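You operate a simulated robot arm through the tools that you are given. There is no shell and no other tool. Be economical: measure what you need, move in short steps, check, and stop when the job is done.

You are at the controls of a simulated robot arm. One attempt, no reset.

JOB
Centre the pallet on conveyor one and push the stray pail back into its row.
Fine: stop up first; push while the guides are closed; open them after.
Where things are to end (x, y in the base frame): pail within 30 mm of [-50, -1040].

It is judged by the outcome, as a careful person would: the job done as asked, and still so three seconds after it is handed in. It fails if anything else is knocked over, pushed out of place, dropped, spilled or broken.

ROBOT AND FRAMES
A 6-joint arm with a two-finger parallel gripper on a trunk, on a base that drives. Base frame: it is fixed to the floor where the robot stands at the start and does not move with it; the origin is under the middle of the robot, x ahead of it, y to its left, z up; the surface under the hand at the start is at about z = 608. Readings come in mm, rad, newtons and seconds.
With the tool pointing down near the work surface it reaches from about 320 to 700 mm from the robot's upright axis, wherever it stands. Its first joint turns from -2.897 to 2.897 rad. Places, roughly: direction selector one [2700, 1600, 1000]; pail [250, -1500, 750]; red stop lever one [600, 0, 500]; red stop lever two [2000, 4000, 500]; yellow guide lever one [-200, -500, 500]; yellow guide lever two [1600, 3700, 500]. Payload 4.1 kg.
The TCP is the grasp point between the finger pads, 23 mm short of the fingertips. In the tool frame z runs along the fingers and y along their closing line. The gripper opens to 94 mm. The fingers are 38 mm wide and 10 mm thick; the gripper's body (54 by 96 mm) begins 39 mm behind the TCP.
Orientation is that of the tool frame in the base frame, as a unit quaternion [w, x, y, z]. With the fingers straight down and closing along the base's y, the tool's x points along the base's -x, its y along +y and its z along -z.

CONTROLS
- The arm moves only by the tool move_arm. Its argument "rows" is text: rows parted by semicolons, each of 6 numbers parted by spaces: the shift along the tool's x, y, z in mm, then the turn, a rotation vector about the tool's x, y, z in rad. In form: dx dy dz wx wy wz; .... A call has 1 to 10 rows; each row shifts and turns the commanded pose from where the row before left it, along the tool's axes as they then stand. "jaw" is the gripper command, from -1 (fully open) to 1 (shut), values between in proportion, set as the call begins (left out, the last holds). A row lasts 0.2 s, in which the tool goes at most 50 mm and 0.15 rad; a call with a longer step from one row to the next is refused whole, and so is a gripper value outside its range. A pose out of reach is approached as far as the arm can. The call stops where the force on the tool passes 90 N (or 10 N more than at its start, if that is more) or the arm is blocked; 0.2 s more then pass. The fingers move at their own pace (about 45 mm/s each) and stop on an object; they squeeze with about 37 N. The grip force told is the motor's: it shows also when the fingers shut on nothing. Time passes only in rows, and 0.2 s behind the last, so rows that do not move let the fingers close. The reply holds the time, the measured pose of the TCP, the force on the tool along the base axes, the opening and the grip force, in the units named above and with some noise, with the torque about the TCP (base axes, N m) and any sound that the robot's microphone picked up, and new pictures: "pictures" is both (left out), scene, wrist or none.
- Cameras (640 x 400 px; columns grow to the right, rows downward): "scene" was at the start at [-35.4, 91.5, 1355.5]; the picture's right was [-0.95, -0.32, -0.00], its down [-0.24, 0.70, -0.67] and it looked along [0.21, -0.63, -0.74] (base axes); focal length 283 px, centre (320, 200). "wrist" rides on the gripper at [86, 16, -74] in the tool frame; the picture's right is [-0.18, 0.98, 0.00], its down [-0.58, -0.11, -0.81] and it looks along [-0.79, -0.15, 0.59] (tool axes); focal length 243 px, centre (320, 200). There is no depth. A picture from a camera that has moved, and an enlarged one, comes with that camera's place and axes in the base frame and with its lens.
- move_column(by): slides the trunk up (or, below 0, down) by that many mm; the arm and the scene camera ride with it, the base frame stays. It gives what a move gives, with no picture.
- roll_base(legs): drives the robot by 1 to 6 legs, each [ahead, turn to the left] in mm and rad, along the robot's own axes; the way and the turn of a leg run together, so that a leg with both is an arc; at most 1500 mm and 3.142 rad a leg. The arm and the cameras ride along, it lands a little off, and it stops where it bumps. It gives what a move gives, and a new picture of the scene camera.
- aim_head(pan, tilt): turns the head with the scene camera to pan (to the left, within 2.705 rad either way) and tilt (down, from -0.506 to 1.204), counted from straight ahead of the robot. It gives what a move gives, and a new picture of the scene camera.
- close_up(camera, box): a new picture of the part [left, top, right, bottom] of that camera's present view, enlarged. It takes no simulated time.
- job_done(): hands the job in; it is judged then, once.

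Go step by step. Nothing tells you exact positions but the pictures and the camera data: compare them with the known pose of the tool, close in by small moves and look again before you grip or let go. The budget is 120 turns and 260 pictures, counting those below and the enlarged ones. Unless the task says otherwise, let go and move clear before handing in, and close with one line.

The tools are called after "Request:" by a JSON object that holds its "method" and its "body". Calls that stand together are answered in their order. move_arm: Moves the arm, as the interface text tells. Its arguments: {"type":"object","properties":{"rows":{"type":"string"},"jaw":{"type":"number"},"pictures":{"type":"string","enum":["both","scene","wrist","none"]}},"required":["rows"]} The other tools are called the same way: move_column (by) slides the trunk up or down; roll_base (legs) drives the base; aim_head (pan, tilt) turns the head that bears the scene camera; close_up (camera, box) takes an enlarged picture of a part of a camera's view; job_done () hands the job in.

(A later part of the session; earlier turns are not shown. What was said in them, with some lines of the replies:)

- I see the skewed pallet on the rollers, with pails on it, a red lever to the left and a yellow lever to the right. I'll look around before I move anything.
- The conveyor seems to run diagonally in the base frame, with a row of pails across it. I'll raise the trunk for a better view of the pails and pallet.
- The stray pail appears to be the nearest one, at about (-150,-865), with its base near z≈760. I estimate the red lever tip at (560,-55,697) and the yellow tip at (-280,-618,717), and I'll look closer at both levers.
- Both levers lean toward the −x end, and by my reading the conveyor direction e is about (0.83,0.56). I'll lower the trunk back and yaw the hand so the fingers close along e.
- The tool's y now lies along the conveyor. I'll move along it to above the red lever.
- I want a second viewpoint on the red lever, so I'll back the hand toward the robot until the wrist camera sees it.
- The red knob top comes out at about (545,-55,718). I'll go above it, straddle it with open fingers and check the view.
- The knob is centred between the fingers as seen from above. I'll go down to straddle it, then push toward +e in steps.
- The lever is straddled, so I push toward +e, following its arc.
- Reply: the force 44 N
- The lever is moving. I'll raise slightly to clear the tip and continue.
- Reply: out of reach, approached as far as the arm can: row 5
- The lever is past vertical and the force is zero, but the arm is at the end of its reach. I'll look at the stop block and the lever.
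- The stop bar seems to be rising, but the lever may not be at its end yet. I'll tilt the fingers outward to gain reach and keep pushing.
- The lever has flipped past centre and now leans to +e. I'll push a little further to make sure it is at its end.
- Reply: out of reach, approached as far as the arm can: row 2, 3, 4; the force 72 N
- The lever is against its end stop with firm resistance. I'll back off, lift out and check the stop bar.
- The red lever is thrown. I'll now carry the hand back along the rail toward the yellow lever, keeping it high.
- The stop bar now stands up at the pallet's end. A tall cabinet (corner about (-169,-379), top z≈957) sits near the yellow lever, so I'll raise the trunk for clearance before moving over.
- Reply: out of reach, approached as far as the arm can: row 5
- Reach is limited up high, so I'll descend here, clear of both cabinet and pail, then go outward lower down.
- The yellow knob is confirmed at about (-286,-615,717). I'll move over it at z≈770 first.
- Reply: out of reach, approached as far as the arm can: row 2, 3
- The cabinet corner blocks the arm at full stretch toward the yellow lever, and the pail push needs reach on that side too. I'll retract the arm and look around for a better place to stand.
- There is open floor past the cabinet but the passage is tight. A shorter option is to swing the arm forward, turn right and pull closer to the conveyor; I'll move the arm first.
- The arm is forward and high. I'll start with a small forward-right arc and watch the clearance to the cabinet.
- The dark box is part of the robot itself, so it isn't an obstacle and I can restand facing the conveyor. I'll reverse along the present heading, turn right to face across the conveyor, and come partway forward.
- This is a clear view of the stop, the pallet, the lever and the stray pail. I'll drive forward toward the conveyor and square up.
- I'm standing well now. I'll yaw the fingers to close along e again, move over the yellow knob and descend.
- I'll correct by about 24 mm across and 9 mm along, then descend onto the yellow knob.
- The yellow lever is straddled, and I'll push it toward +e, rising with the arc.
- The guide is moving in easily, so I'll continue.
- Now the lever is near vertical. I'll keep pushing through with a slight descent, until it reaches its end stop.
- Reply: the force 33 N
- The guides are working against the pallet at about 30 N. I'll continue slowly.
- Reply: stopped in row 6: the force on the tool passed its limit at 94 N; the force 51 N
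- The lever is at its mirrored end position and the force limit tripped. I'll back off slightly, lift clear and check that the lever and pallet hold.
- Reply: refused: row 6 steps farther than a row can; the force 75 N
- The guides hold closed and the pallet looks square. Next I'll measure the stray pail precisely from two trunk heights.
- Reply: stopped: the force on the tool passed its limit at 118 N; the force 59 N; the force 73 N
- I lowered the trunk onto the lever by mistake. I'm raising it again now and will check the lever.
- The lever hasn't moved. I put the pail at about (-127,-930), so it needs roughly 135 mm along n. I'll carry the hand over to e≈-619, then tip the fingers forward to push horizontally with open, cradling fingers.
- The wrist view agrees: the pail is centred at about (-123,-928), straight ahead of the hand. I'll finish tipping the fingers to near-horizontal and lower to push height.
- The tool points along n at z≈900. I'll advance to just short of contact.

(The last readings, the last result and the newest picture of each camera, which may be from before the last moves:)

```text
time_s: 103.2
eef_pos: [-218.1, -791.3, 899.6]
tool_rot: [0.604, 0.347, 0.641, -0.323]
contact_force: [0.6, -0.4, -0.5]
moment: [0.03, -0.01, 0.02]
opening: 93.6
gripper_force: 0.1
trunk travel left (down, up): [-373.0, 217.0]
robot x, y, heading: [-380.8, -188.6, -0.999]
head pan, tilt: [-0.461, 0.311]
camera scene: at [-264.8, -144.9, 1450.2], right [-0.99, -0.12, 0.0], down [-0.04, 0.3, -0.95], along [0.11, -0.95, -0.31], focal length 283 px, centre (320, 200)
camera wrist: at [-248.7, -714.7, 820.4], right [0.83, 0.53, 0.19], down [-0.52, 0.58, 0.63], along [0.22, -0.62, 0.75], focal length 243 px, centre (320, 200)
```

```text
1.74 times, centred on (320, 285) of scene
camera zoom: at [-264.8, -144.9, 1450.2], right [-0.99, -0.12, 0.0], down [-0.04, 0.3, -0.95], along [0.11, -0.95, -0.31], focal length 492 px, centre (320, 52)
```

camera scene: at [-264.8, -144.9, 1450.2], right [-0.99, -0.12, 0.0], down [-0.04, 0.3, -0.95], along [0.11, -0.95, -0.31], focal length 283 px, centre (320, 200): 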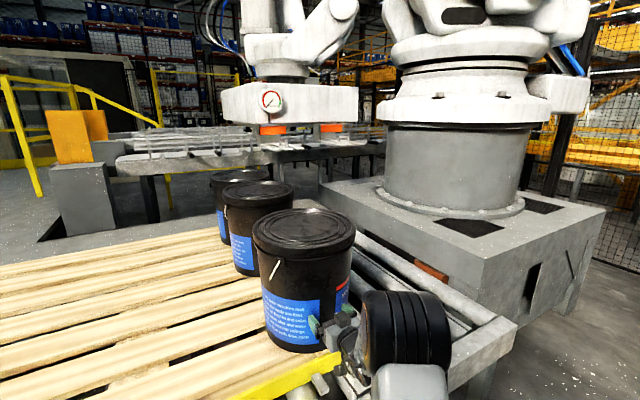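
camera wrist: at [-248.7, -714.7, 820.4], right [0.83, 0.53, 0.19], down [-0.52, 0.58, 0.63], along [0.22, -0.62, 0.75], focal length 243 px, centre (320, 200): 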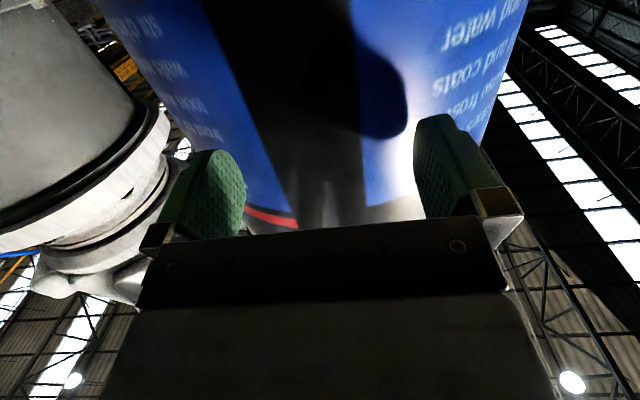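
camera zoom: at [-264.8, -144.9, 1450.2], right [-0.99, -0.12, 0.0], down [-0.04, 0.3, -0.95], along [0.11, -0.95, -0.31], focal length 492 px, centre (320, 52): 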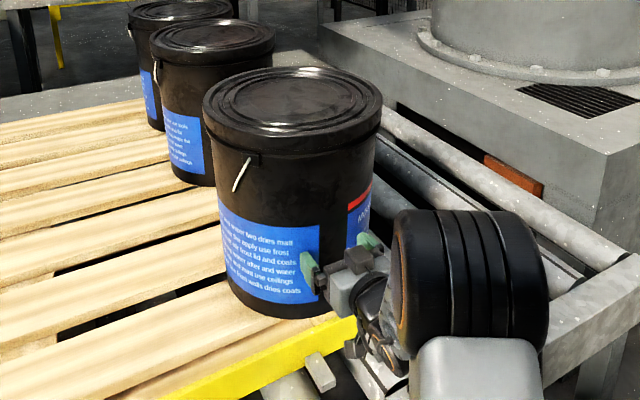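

The fingertips are about at the pail. I'll push in 8 mm steps and watch the force.

Request:
{"method": "move_arm", "body": {"rows": "-0.5 0 8 0 0 0;-0.5 0 8 0 0 0;-0.5 0 8 0 0 0;-0.5 0 8 0 0 0", "pictures": "none"}}

Request:
{"method": "move_arm", "body": {"rows": "-0.5 0 8 0 0 0;-0.5 0 8 0 0 0;-0.5 0 8 0 0 0;-0.5 0 8 0 0 0", "pictures": "both"}}

```text
time_s: 104.2
eef_pos: [-201.6, -818.5, 900.6]
tool_rot: [0.604, 0.347, 0.64, -0.324]
contact_force: [-2.9, 4.2, 1.9]
moment: [-0.15, -0.07, -0.05]
opening: 94.0
gripper_force: 0.0
trunk travel left (down, up): [-373.0, 217.0]
robot x, y, heading: [-380.0, -195.5, -0.995]
head pan, tilt: [-0.461, 0.311]
```

```text
time_s: 105.2
eef_pos: [-184.5, -846.2, 900.8]
tool_rot: [0.604, 0.347, 0.642, -0.322]
contact_force: [-4.1, 4.5, -0.5]
moment: [-0.07, -0.11, -0.06]
opening: 93.9
gripper_force: 0.1
trunk travel left (down, up): [-373.0, 217.0]
robot x, y, heading: [-381.2, -190.3, -0.995]
head pan, tilt: [-0.461, 0.311]
camera scene: at [-265.1, -144.4, 1450.3], right [-0.99, -0.12, 0.0], down [-0.03, 0.3, -0.95], along [0.11, -0.95, -0.31], focal length 283 px, centre (320, 200)
camera wrist: at [-215.5, -768.7, 820.3], right [0.83, 0.53, 0.19], down [-0.52, 0.58, 0.63], along [0.22, -0.62, 0.75], focal length 243 px, centre (320, 200)
```

scene: 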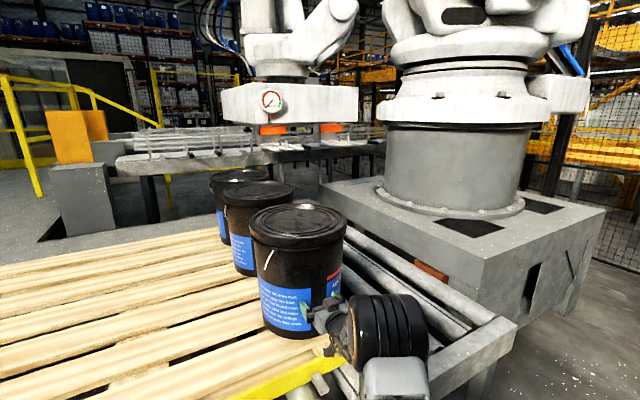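
wrist: 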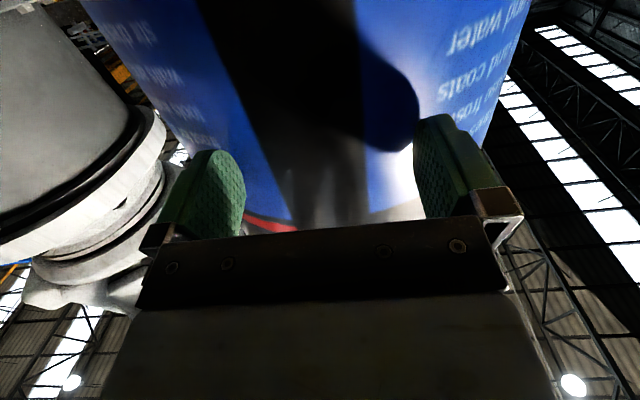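

The pail slides with light force. I'll go on another 60 mm, then measure.

Request:
{"method": "move_arm", "body": {"rows": "-0.5 0 8 0 0 0;-0.5 0 8 0 0 0;-0.5 0 8 0 0 0;-0.5 0 8 0 0 0;-0.5 0 8 0 0 0;-0.5 0 8 0 0 0;-0.5 0 8 0 0 0", "pictures": "scene"}}

Request:
{"method": "close_up", "body": {"camera": "scene", "box": [160, 140, 400, 360]}}

```text
time_s: 106.8
eef_pos: [-153.1, -889.8, 900.8]
tool_rot: [0.603, 0.348, 0.641, -0.323]
contact_force: [-3.4, 3.5, 0.4]
moment: [-0.08, 0.02, -0.05]
opening: 94.0
gripper_force: 0.1
trunk travel left (down, up): [-373.0, 217.0]
robot x, y, heading: [-381.3, -191.9, -0.992]
head pan, tilt: [-0.461, 0.311]
camera scene: at [-265.1, -144.5, 1450.3], right [-0.99, -0.12, 0.0], down [-0.03, 0.3, -0.95], along [0.11, -0.95, -0.31], focal length 283 px, centre (320, 200)
```

scene: 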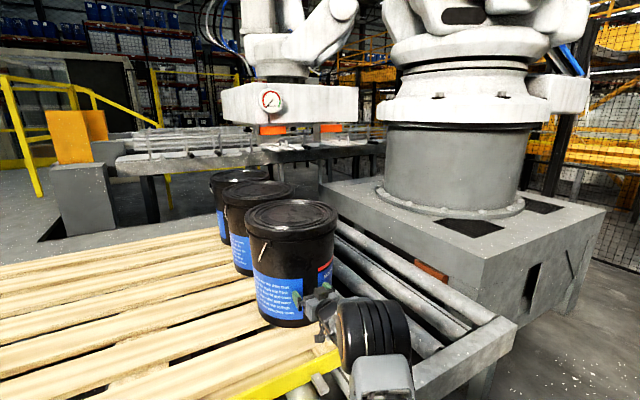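

```text
1.82 times, centred on (280, 250) of scene
camera zoom: at [-265.1, -144.5, 1450.3], right [-0.99, -0.12, 0.0], down [-0.03, 0.3, -0.95], along [0.11, -0.95, -0.31], focal length 514 px, centre (393, 109)
```

zoom: 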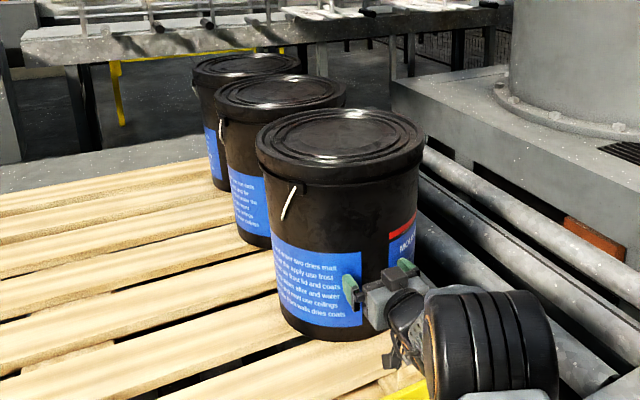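

By contact geometry the pail is near n≈811, and the target is n≈839. I'll push 24 mm more, watching for contact with the neighbour.

Request:
{"method": "move_arm", "body": {"rows": "-0.5 0 8 0 0 0;-0.5 0 8 0 0 0;-0.5 0 8 0 0 0", "pictures": "wrist"}}

Request:
{"method": "aim_head", "body": {"pan": -0.35, "tilt": 0.6}}

Request:
{"method": "close_up", "body": {"camera": "scene", "box": [160, 40, 400, 220]}}

```text
time_s: 107.6
eef_pos: [-141.1, -911.4, 900.3]
tool_rot: [0.604, 0.347, 0.64, -0.323]
contact_force: [-2.3, 4.1, 0.7]
moment: [0.01, -0.12, 0.01]
opening: 93.7
gripper_force: 0.1
trunk travel left (down, up): [-373.0, 217.0]
robot x, y, heading: [-381.6, -194.8, -0.993]
head pan, tilt: [-0.461, 0.311]
camera wrist: at [-170.7, -835.3, 821.1], right [0.83, 0.53, 0.19], down [-0.52, 0.58, 0.63], along [0.23, -0.62, 0.75], focal length 243 px, centre (320, 200)
```

wrist: 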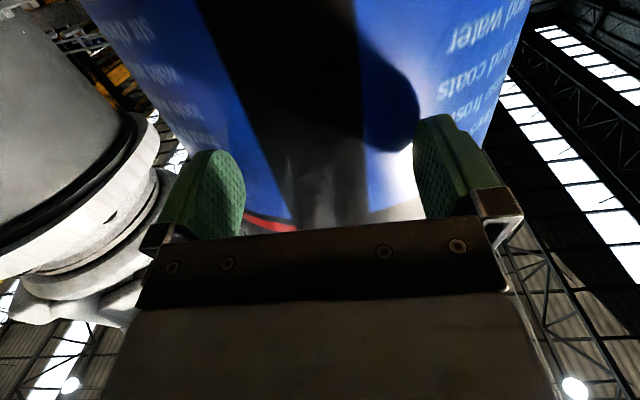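

```text
time_s: 108.4
eef_pos: [-142.0, -911.3, 900.3]
tool_rot: [0.604, 0.347, 0.64, -0.324]
contact_force: [-1.5, 2.0, 0.5]
moment: [-0.01, -0.09, 0.07]
opening: 94.0
gripper_force: 0.1
trunk travel left (down, up): [-373.0, 217.0]
robot x, y, heading: [-383.4, -193.2, -0.994]
head pan, tilt: [-0.351, 0.6]
camera scene: at [-255.9, -138.1, 1423.8], right [-0.97, -0.22, 0.0], down [-0.13, 0.55, -0.83], along [0.18, -0.8, -0.56], focal length 283 px, centre (320, 200)
```

scene: 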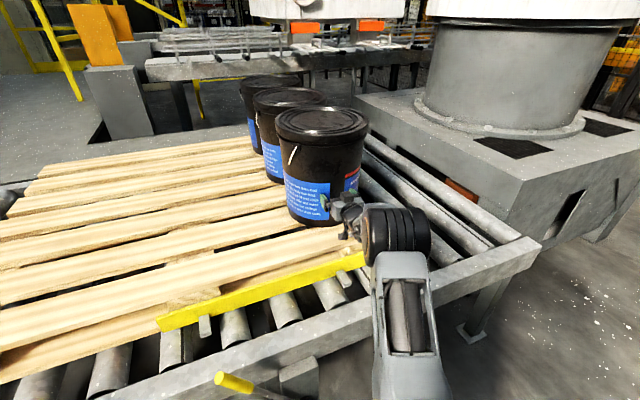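

```text
2.22 times, centred on (280, 130) of scene
camera zoom: at [-255.9, -138.1, 1423.8], right [-0.97, -0.22, 0.0], down [-0.13, 0.55, -0.83], along [0.18, -0.8, -0.56], focal length 628 px, centre (409, 356)
```

zoom: 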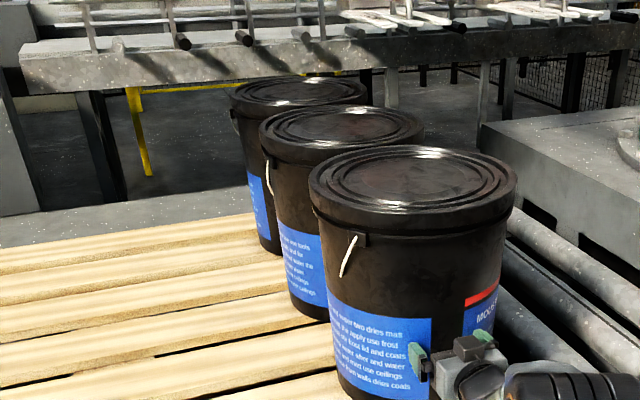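

The contact geometry puts the pail at about (-57,-1039), on target, and the push force stayed low. I'll retract straight back and then raise the hand to vertical.

Request:
{"method": "move_arm", "body": {"rows": "0 0 -15 0 0 0;0 0 -30 0 0 0;0 0 -40 0 0 0;0 0 -45 0 0 0;0 0 -45 0 0 0;0 0 -45 0 0 0;-30 0 0 0 0 0", "pictures": "none"}}

Request:
{"method": "move_arm", "body": {"rows": "0 0 0 0 0.14 0;0 0 0 0 0.14 0;0 0 0 0 0.14 0;0 0 0 0 0.14 0;0 0 0 0 0.14 0;0 0 0 0 0.14 0;0 0 0 0 0.14 0", "pictures": "both"}}

```text
time_s: 110.0
eef_pos: [-260.4, -731.7, 944.5]
tool_rot: [0.604, 0.347, 0.64, -0.324]
contact_force: [-0.1, 1.0, 1.3]
moment: [0.01, -0.04, -0.01]
opening: 93.9
gripper_force: 0.0
trunk travel left (down, up): [-373.0, 217.0]
robot x, y, heading: [-380.7, -196.5, -0.994]
head pan, tilt: [-0.351, 0.6]
```

```text
time_s: 111.6
eef_pos: [-260.4, -729.9, 944.6]
tool_rot: [0.23, 0.458, 0.85, -0.121]
contact_force: [0.1, -0.5, 0.0]
moment: [0.01, 0.03, 0.01]
opening: 94.0
gripper_force: 0.0
trunk travel left (down, up): [-373.0, 217.0]
robot x, y, heading: [-382.6, -195.4, -0.998]
head pan, tilt: [-0.351, 0.6]
camera scene: at [-255.8, -138.3, 1423.7], right [-0.97, -0.22, 0.0], down [-0.13, 0.55, -0.83], along [0.18, -0.8, -0.56], focal length 283 px, centre (320, 200)
camera wrist: at [-309.5, -626.9, 966.5], right [0.91, 0.41, 0.1], down [-0.04, -0.14, 0.99], along [0.42, -0.9, -0.11], focal length 243 px, centre (320, 200)
```

scene: 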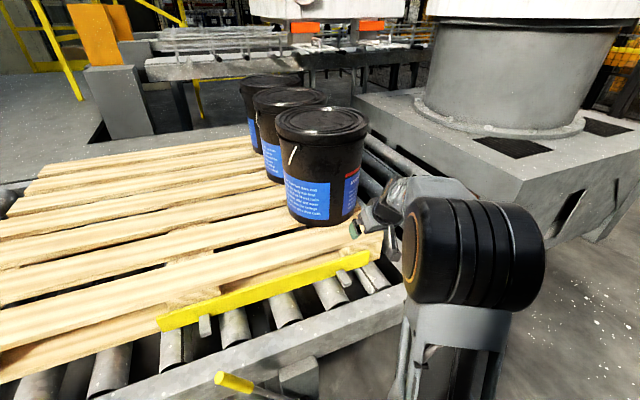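
wrist: 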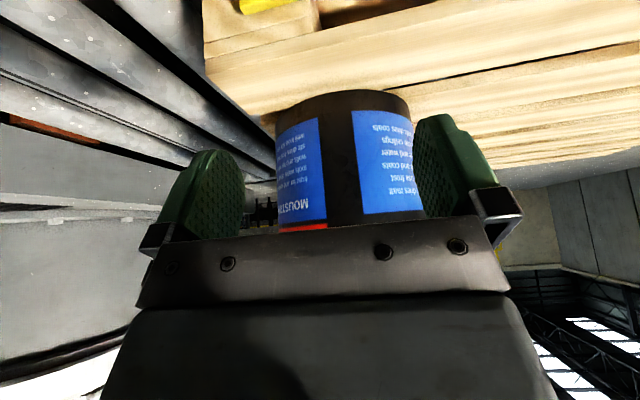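

The tangent check also puts the pail at about (-50,-1048). Next I'll bring the hand vertical and travel to above the yellow lever.

Request:
{"method": "move_arm", "body": {"rows": "0 0 -10 0 0.14 0;0 0 -10 0 0.14 0;0 0 -10 0 0.14 0;0 0 0 0 0.1 0;15 45 0 0 0 0;15 45 0 0 0 0;15 45 0 0 0 0;15 45 0 0 0 0", "pictures": "none"}}

Request:
{"method": "move_arm", "body": {"rows": "15 45 0 0 0 0;15 45 0 0 0 0;15 45 0 0 0 0;10 45 0 0 0 0;0 40 20 0 0 0;0 30 30 0 0 0", "pictures": "both"}}

```text
time_s: 113.4
eef_pos: [-152.7, -568.3, 971.2]
tool_rot: [0.005, 0.474, 0.881, 0.001]
contact_force: [-0.3, 0.8, 0.3]
moment: [0.01, -0.01, 0.0]
opening: 94.1
gripper_force: 0.0
trunk travel left (down, up): [-373.0, 217.0]
robot x, y, heading: [-382.2, -192.2, -0.995]
head pan, tilt: [-0.351, 0.6]
```

```text
time_s: 114.8
eef_pos: [30.2, -391.7, 921.5]
tool_rot: [0.005, 0.474, 0.881, 0.001]
contact_force: [-0.2, 0.3, 0.9]
moment: [0.02, -0.02, 0.04]
opening: 94.0
gripper_force: 0.0
trunk travel left (down, up): [-373.0, 217.0]
robot x, y, heading: [-379.8, -192.0, -0.993]
head pan, tilt: [-0.351, 0.6]
camera scene: at [-255.6, -138.2, 1423.7], right [-0.97, -0.22, 0.0], down [-0.13, 0.55, -0.83], along [0.18, -0.8, -0.56], focal length 283 px, centre (320, 200)
camera wrist: at [-4.6, -308.2, 996.6], right [0.92, 0.39, 0.01], down [0.22, -0.54, 0.81], along [0.32, -0.75, -0.58], focal length 243 px, centre (320, 200)
```

scene: 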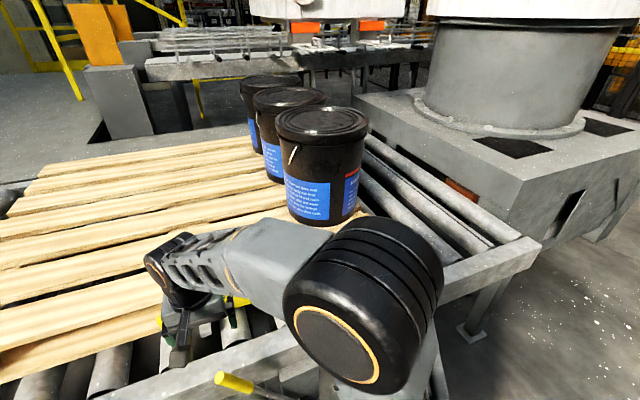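
wrist: 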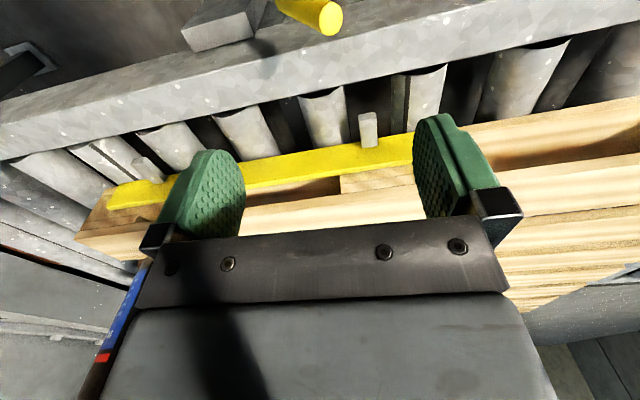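

I'm well aligned over the lever, with the knob 13 mm toward +e, so I'll descend to straddle it.

Request:
{"method": "move_arm", "body": {"rows": "0 0 40 0 0 0;0 0 40 0 0 0;0 0 40 0 0 0;0 0 35 0 0 0;0 0 25 0 0 0;0 0 25 0 0 0;0 0 20 0 0 0", "pictures": "wrist"}}

```text
time_s: 116.4
eef_pos: [30.9, -389.4, 699.4]
tool_rot: [0.005, 0.474, 0.881, -0.001]
contact_force: [-0.6, -0.4, -0.8]
moment: [0.02, 0.01, -0.06]
opening: 94.0
gripper_force: 0.0
trunk travel left (down, up): [-373.0, 217.0]
robot x, y, heading: [-381.7, -194.0, -0.996]
head pan, tilt: [-0.351, 0.6]
camera wrist: at [-4.0, -305.9, 773.5], right [0.92, 0.39, 0.01], down [0.22, -0.54, 0.81], along [0.32, -0.75, -0.58], focal length 243 px, centre (320, 200)
```

wrist: 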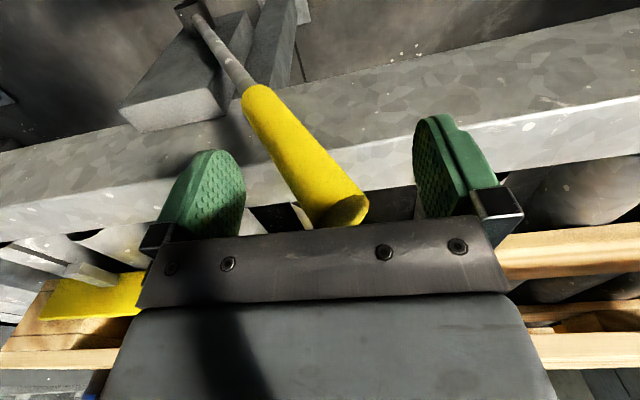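

The lever is straddled, and I'll push it back toward −e along the arc to open the guides.

Request:
{"method": "move_arm", "body": {"rows": "0 -15 0 0 0 0;0 -15 -2 0 0 0;0 -15 -8 0 0 0;0 -15 -8 0 0 0;0 -15 -7 0 0 0;0 -15 -6 0 0 0;0 -15 -5 0 0 0;0 -15 -5 0 0 0;0 -15 -4 0 0 0;0 -15 -3 0 0 0", "pictures": "both"}}

```text
time_s: 118.6
eef_pos: [-92.6, -470.7, 744.9]
tool_rot: [0.005, 0.474, 0.881, 0.001]
contact_force: [-0.7, -0.6, 0.2]
moment: [-0.03, 0.0, 0.01]
opening: 94.1
gripper_force: 0.1
trunk travel left (down, up): [-373.0, 217.0]
robot x, y, heading: [-381.0, -193.5, -0.995]
head pan, tilt: [-0.351, 0.6]
camera scene: at [-255.6, -138.3, 1423.7], right [-0.97, -0.22, 0.0], down [-0.13, 0.55, -0.83], along [0.18, -0.8, -0.56], focal length 283 px, centre (320, 200)
camera wrist: at [-127.5, -388.6, 820.0], right [0.92, 0.39, 0.01], down [0.22, -0.54, 0.81], along [0.32, -0.75, -0.59], focal length 243 px, centre (320, 200)
```

scene: 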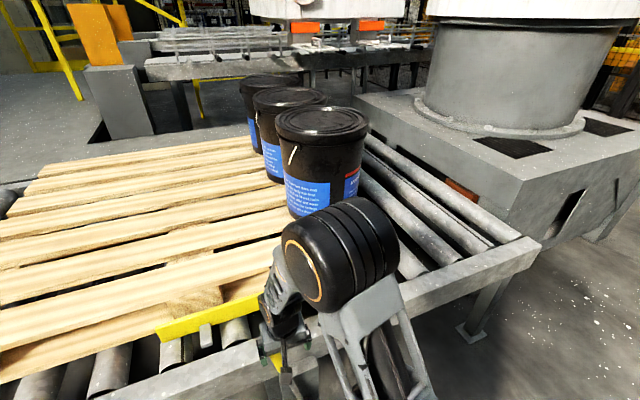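
wrist: 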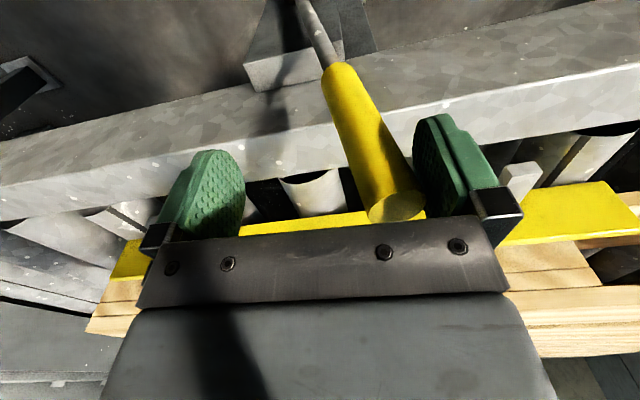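

Request:
{"method": "move_arm", "body": {"rows": "0 -15 -2 0 0 0;0 -15 -1 0 0 0;0 -15 0 0 0 0;0 -15 0 0 0 0;0 -15 0 0 0 0;0 -15 0 0 0 0;0 -15 0 0 0 0;0 -15 2 0 0 0;0 -15 3 0 0 0;0 -15 4 0 0 0", "pictures": "both"}}

```text
time_s: 120.8
eef_pos: [-218.8, -554.0, 739.3]
tool_rot: [0.004, 0.475, 0.88, 0.0]
contact_force: [0.0, -0.5, 0.2]
moment: [0.01, 0.02, -0.02]
opening: 94.2
gripper_force: 0.0
trunk travel left (down, up): [-373.0, 217.0]
robot x, y, heading: [-380.0, -193.0, -0.993]
head pan, tilt: [-0.351, 0.6]
camera scene: at [-255.5, -138.2, 1423.7], right [-0.97, -0.22, 0.0], down [-0.13, 0.55, -0.83], along [0.18, -0.8, -0.56], focal length 283 px, centre (320, 200)
camera wrist: at [-253.7, -471.3, 814.0], right [0.92, 0.39, 0.01], down [0.22, -0.54, 0.81], along [0.32, -0.75, -0.59], focal length 243 px, centre (320, 200)
```

scene: 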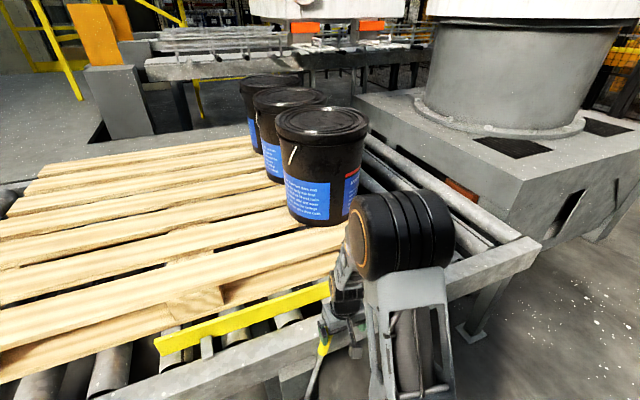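
wrist: 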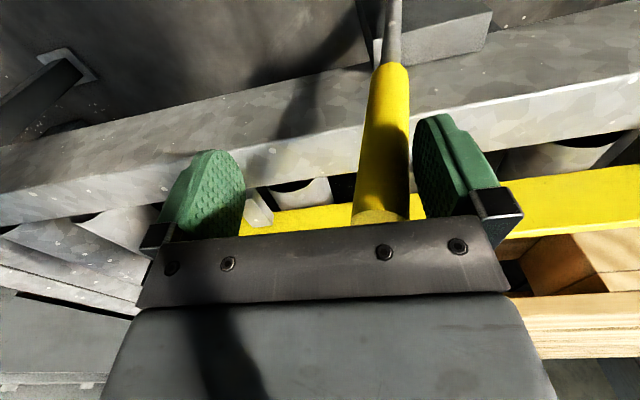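

The guide is opening. I'll continue to the end position.

Request:
{"method": "move_arm", "body": {"rows": "0 -15 5 0 0 0;0 -15 5 0 0 0;0 -15 6 0 0 0;0 -15 6 0 0 0;0 -15 6 0 0 0;0 -15 6 0 0 0;0 -15 6 0 0 0;0 -10 3 0 0 0;0 -8 3 0 0 0", "pictures": "both"}}

```text
time_s: 122.8
eef_pos: [-309.3, -617.2, 695.2]
tool_rot: [0.005, 0.469, 0.883, 0.003]
contact_force: [29.1, 16.9, 31.8]
moment: [0.98, -2.09, 0.56]
opening: 94.3
gripper_force: 0.3
trunk travel left (down, up): [-373.0, 217.0]
robot x, y, heading: [-383.0, -192.2, -0.977]
head pan, tilt: [-0.351, 0.6]
stopped in row 9: the force on the tool passed its limit at 94 N (the readings are from after the stop); the commanded pose is now the measured one
camera scene: at [-254.8, -132.8, 1423.9], right [-0.97, -0.24, 0.0], down [-0.14, 0.55, -0.83], along [0.2, -0.8, -0.56], focal length 283 px, centre (320, 200)
camera wrist: at [-345.8, -534.3, 771.3], right [0.92, 0.4, 0.01], down [0.23, -0.54, 0.81], along [0.33, -0.74, -0.59], focal length 243 px, centre (320, 200)
```

scene: 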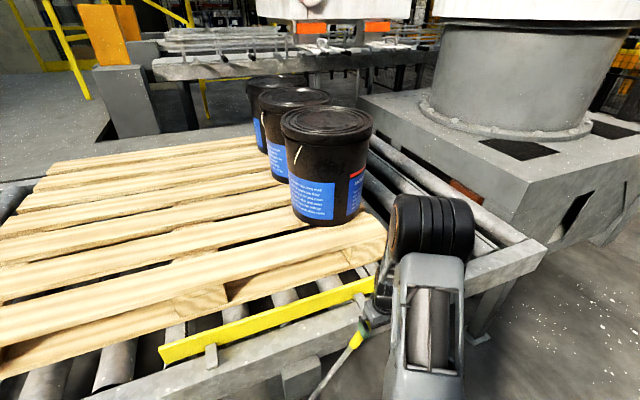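
wrist: 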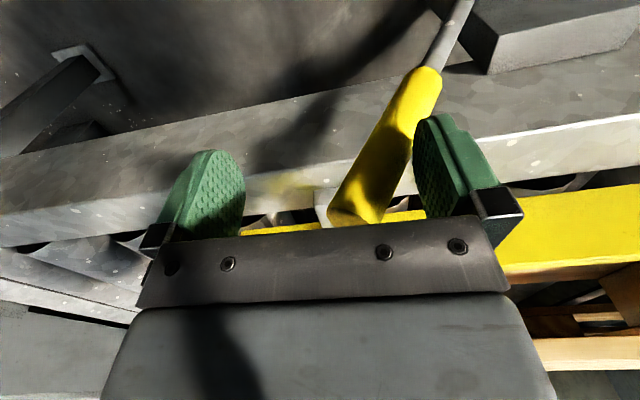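

The lever is back at its open end stop and the guides are open. I'll back off, lift clear and move away, then check everything.

Request:
{"method": "move_arm", "body": {"rows": "0 12 0 0 0 0;0 10 -10 0 0 0;0 0 -40 0 0 0;0 0 -40 0 0 0;20 0 -40 0 0 0;30 0 -35 0 0 0;0 0 -45 0 0 0", "pictures": "wrist"}}

Request:
{"method": "aim_head", "body": {"pan": 0.1, "tilt": 0.6}}

Request:
{"method": "aim_head", "body": {"pan": -0.35, "tilt": 0.6}}

Request:
{"method": "close_up", "body": {"camera": "scene", "box": [160, 40, 400, 220]}}

```text
time_s: 124.4
eef_pos: [-327.7, -564.5, 902.8]
tool_rot: [0.006, 0.47, 0.883, 0.004]
contact_force: [-1.0, -0.6, 0.5]
moment: [0.0, -0.01, 0.02]
opening: 94.3
gripper_force: 0.1
trunk travel left (down, up): [-373.0, 217.0]
robot x, y, heading: [-381.7, -189.6, -0.982]
head pan, tilt: [-0.351, 0.6]
camera wrist: at [-364.2, -482.3, 978.0], right [0.92, 0.4, 0.01], down [0.22, -0.54, 0.81], along [0.33, -0.74, -0.59], focal length 243 px, centre (320, 200)
```

wrist: 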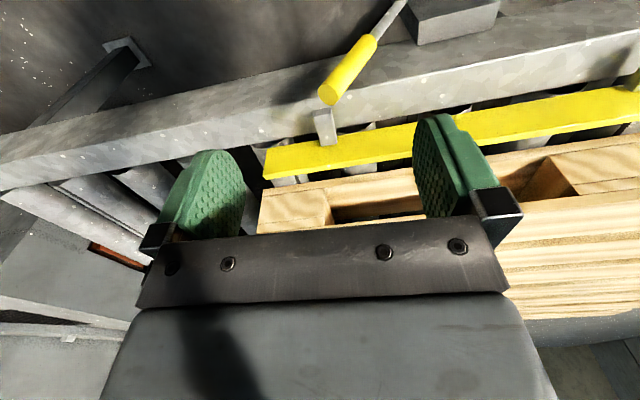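

```text
time_s: 125.3
eef_pos: [-327.7, -564.8, 902.1]
tool_rot: [0.005, 0.47, 0.883, 0.003]
contact_force: [-0.2, 0.5, 1.0]
moment: [0.0, 0.01, -0.02]
opening: 93.7
gripper_force: 0.0
trunk travel left (down, up): [-373.0, 217.0]
robot x, y, heading: [-378.9, -190.5, -0.981]
head pan, tilt: [0.099, 0.6]
camera scene: at [-220.8, -119.4, 1423.7], right [-0.77, -0.63, 0.0], down [-0.36, 0.44, -0.83], along [0.52, -0.64, -0.56], focal length 283 px, centre (320, 200)
```

scene: 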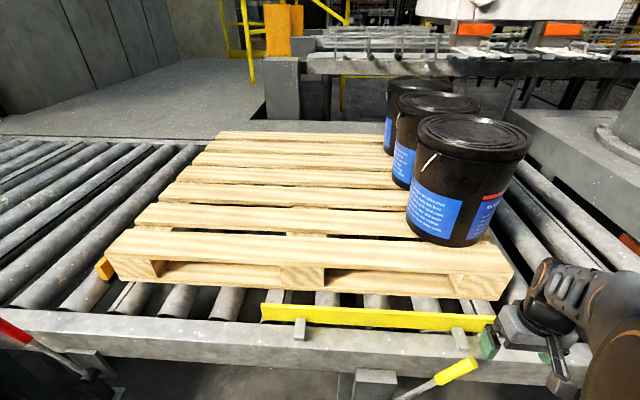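

```text
time_s: 126.2
eef_pos: [-327.5, -564.2, 901.5]
tool_rot: [0.005, 0.47, 0.883, 0.002]
contact_force: [-0.8, 0.4, 0.4]
moment: [-0.01, 0.01, 0.0]
opening: 94.1
gripper_force: 0.0
trunk travel left (down, up): [-373.0, 217.0]
robot x, y, heading: [-380.5, -196.0, -0.979]
head pan, tilt: [-0.351, 0.6]
camera scene: at [-256.0, -136.9, 1423.7], right [-0.97, -0.24, 0.0], down [-0.13, 0.55, -0.83], along [0.19, -0.8, -0.56], focal length 283 px, centre (320, 200)
```

scene: 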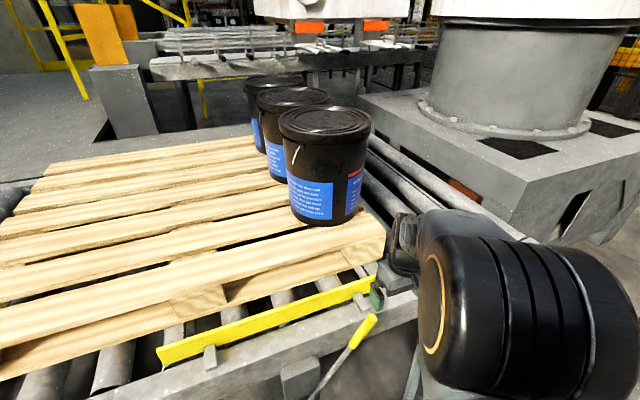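

```text
2.22 times, centred on (280, 130) of scene
camera zoom: at [-256.0, -136.9, 1423.7], right [-0.97, -0.24, 0.0], down [-0.13, 0.55, -0.83], along [0.19, -0.8, -0.56], focal length 628 px, centre (409, 356)
```

zoom: 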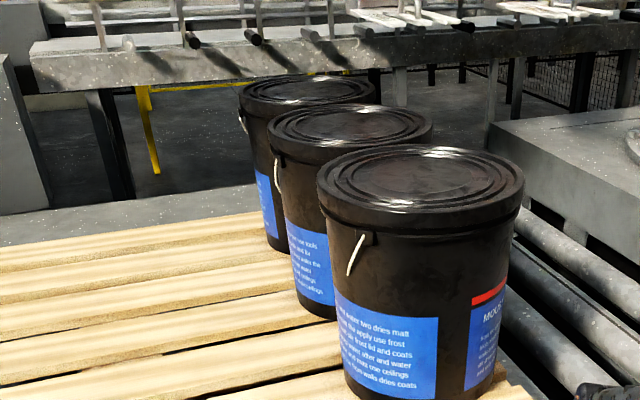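

The guides are open, the yellow lever is back at its open end, and the stop is up. The pallet lies square on the rollers, and the pail is in its row at about (-54,-1042) with the hand clear. I'm handing the job in.

Request:
{"method": "job_done", "body": {}}

```text
The job is handed in.
```

The job is handed in: I raised the stop, closed the guides to centre the pallet, pushed the stray pail back into its row, then reopened the guides. The pail sits at about (-54, -1042), roughly 5 mm from the target by my estimate. Partway through I lowered the trunk onto the closed yellow lever by mistake; it had not moved when I checked.
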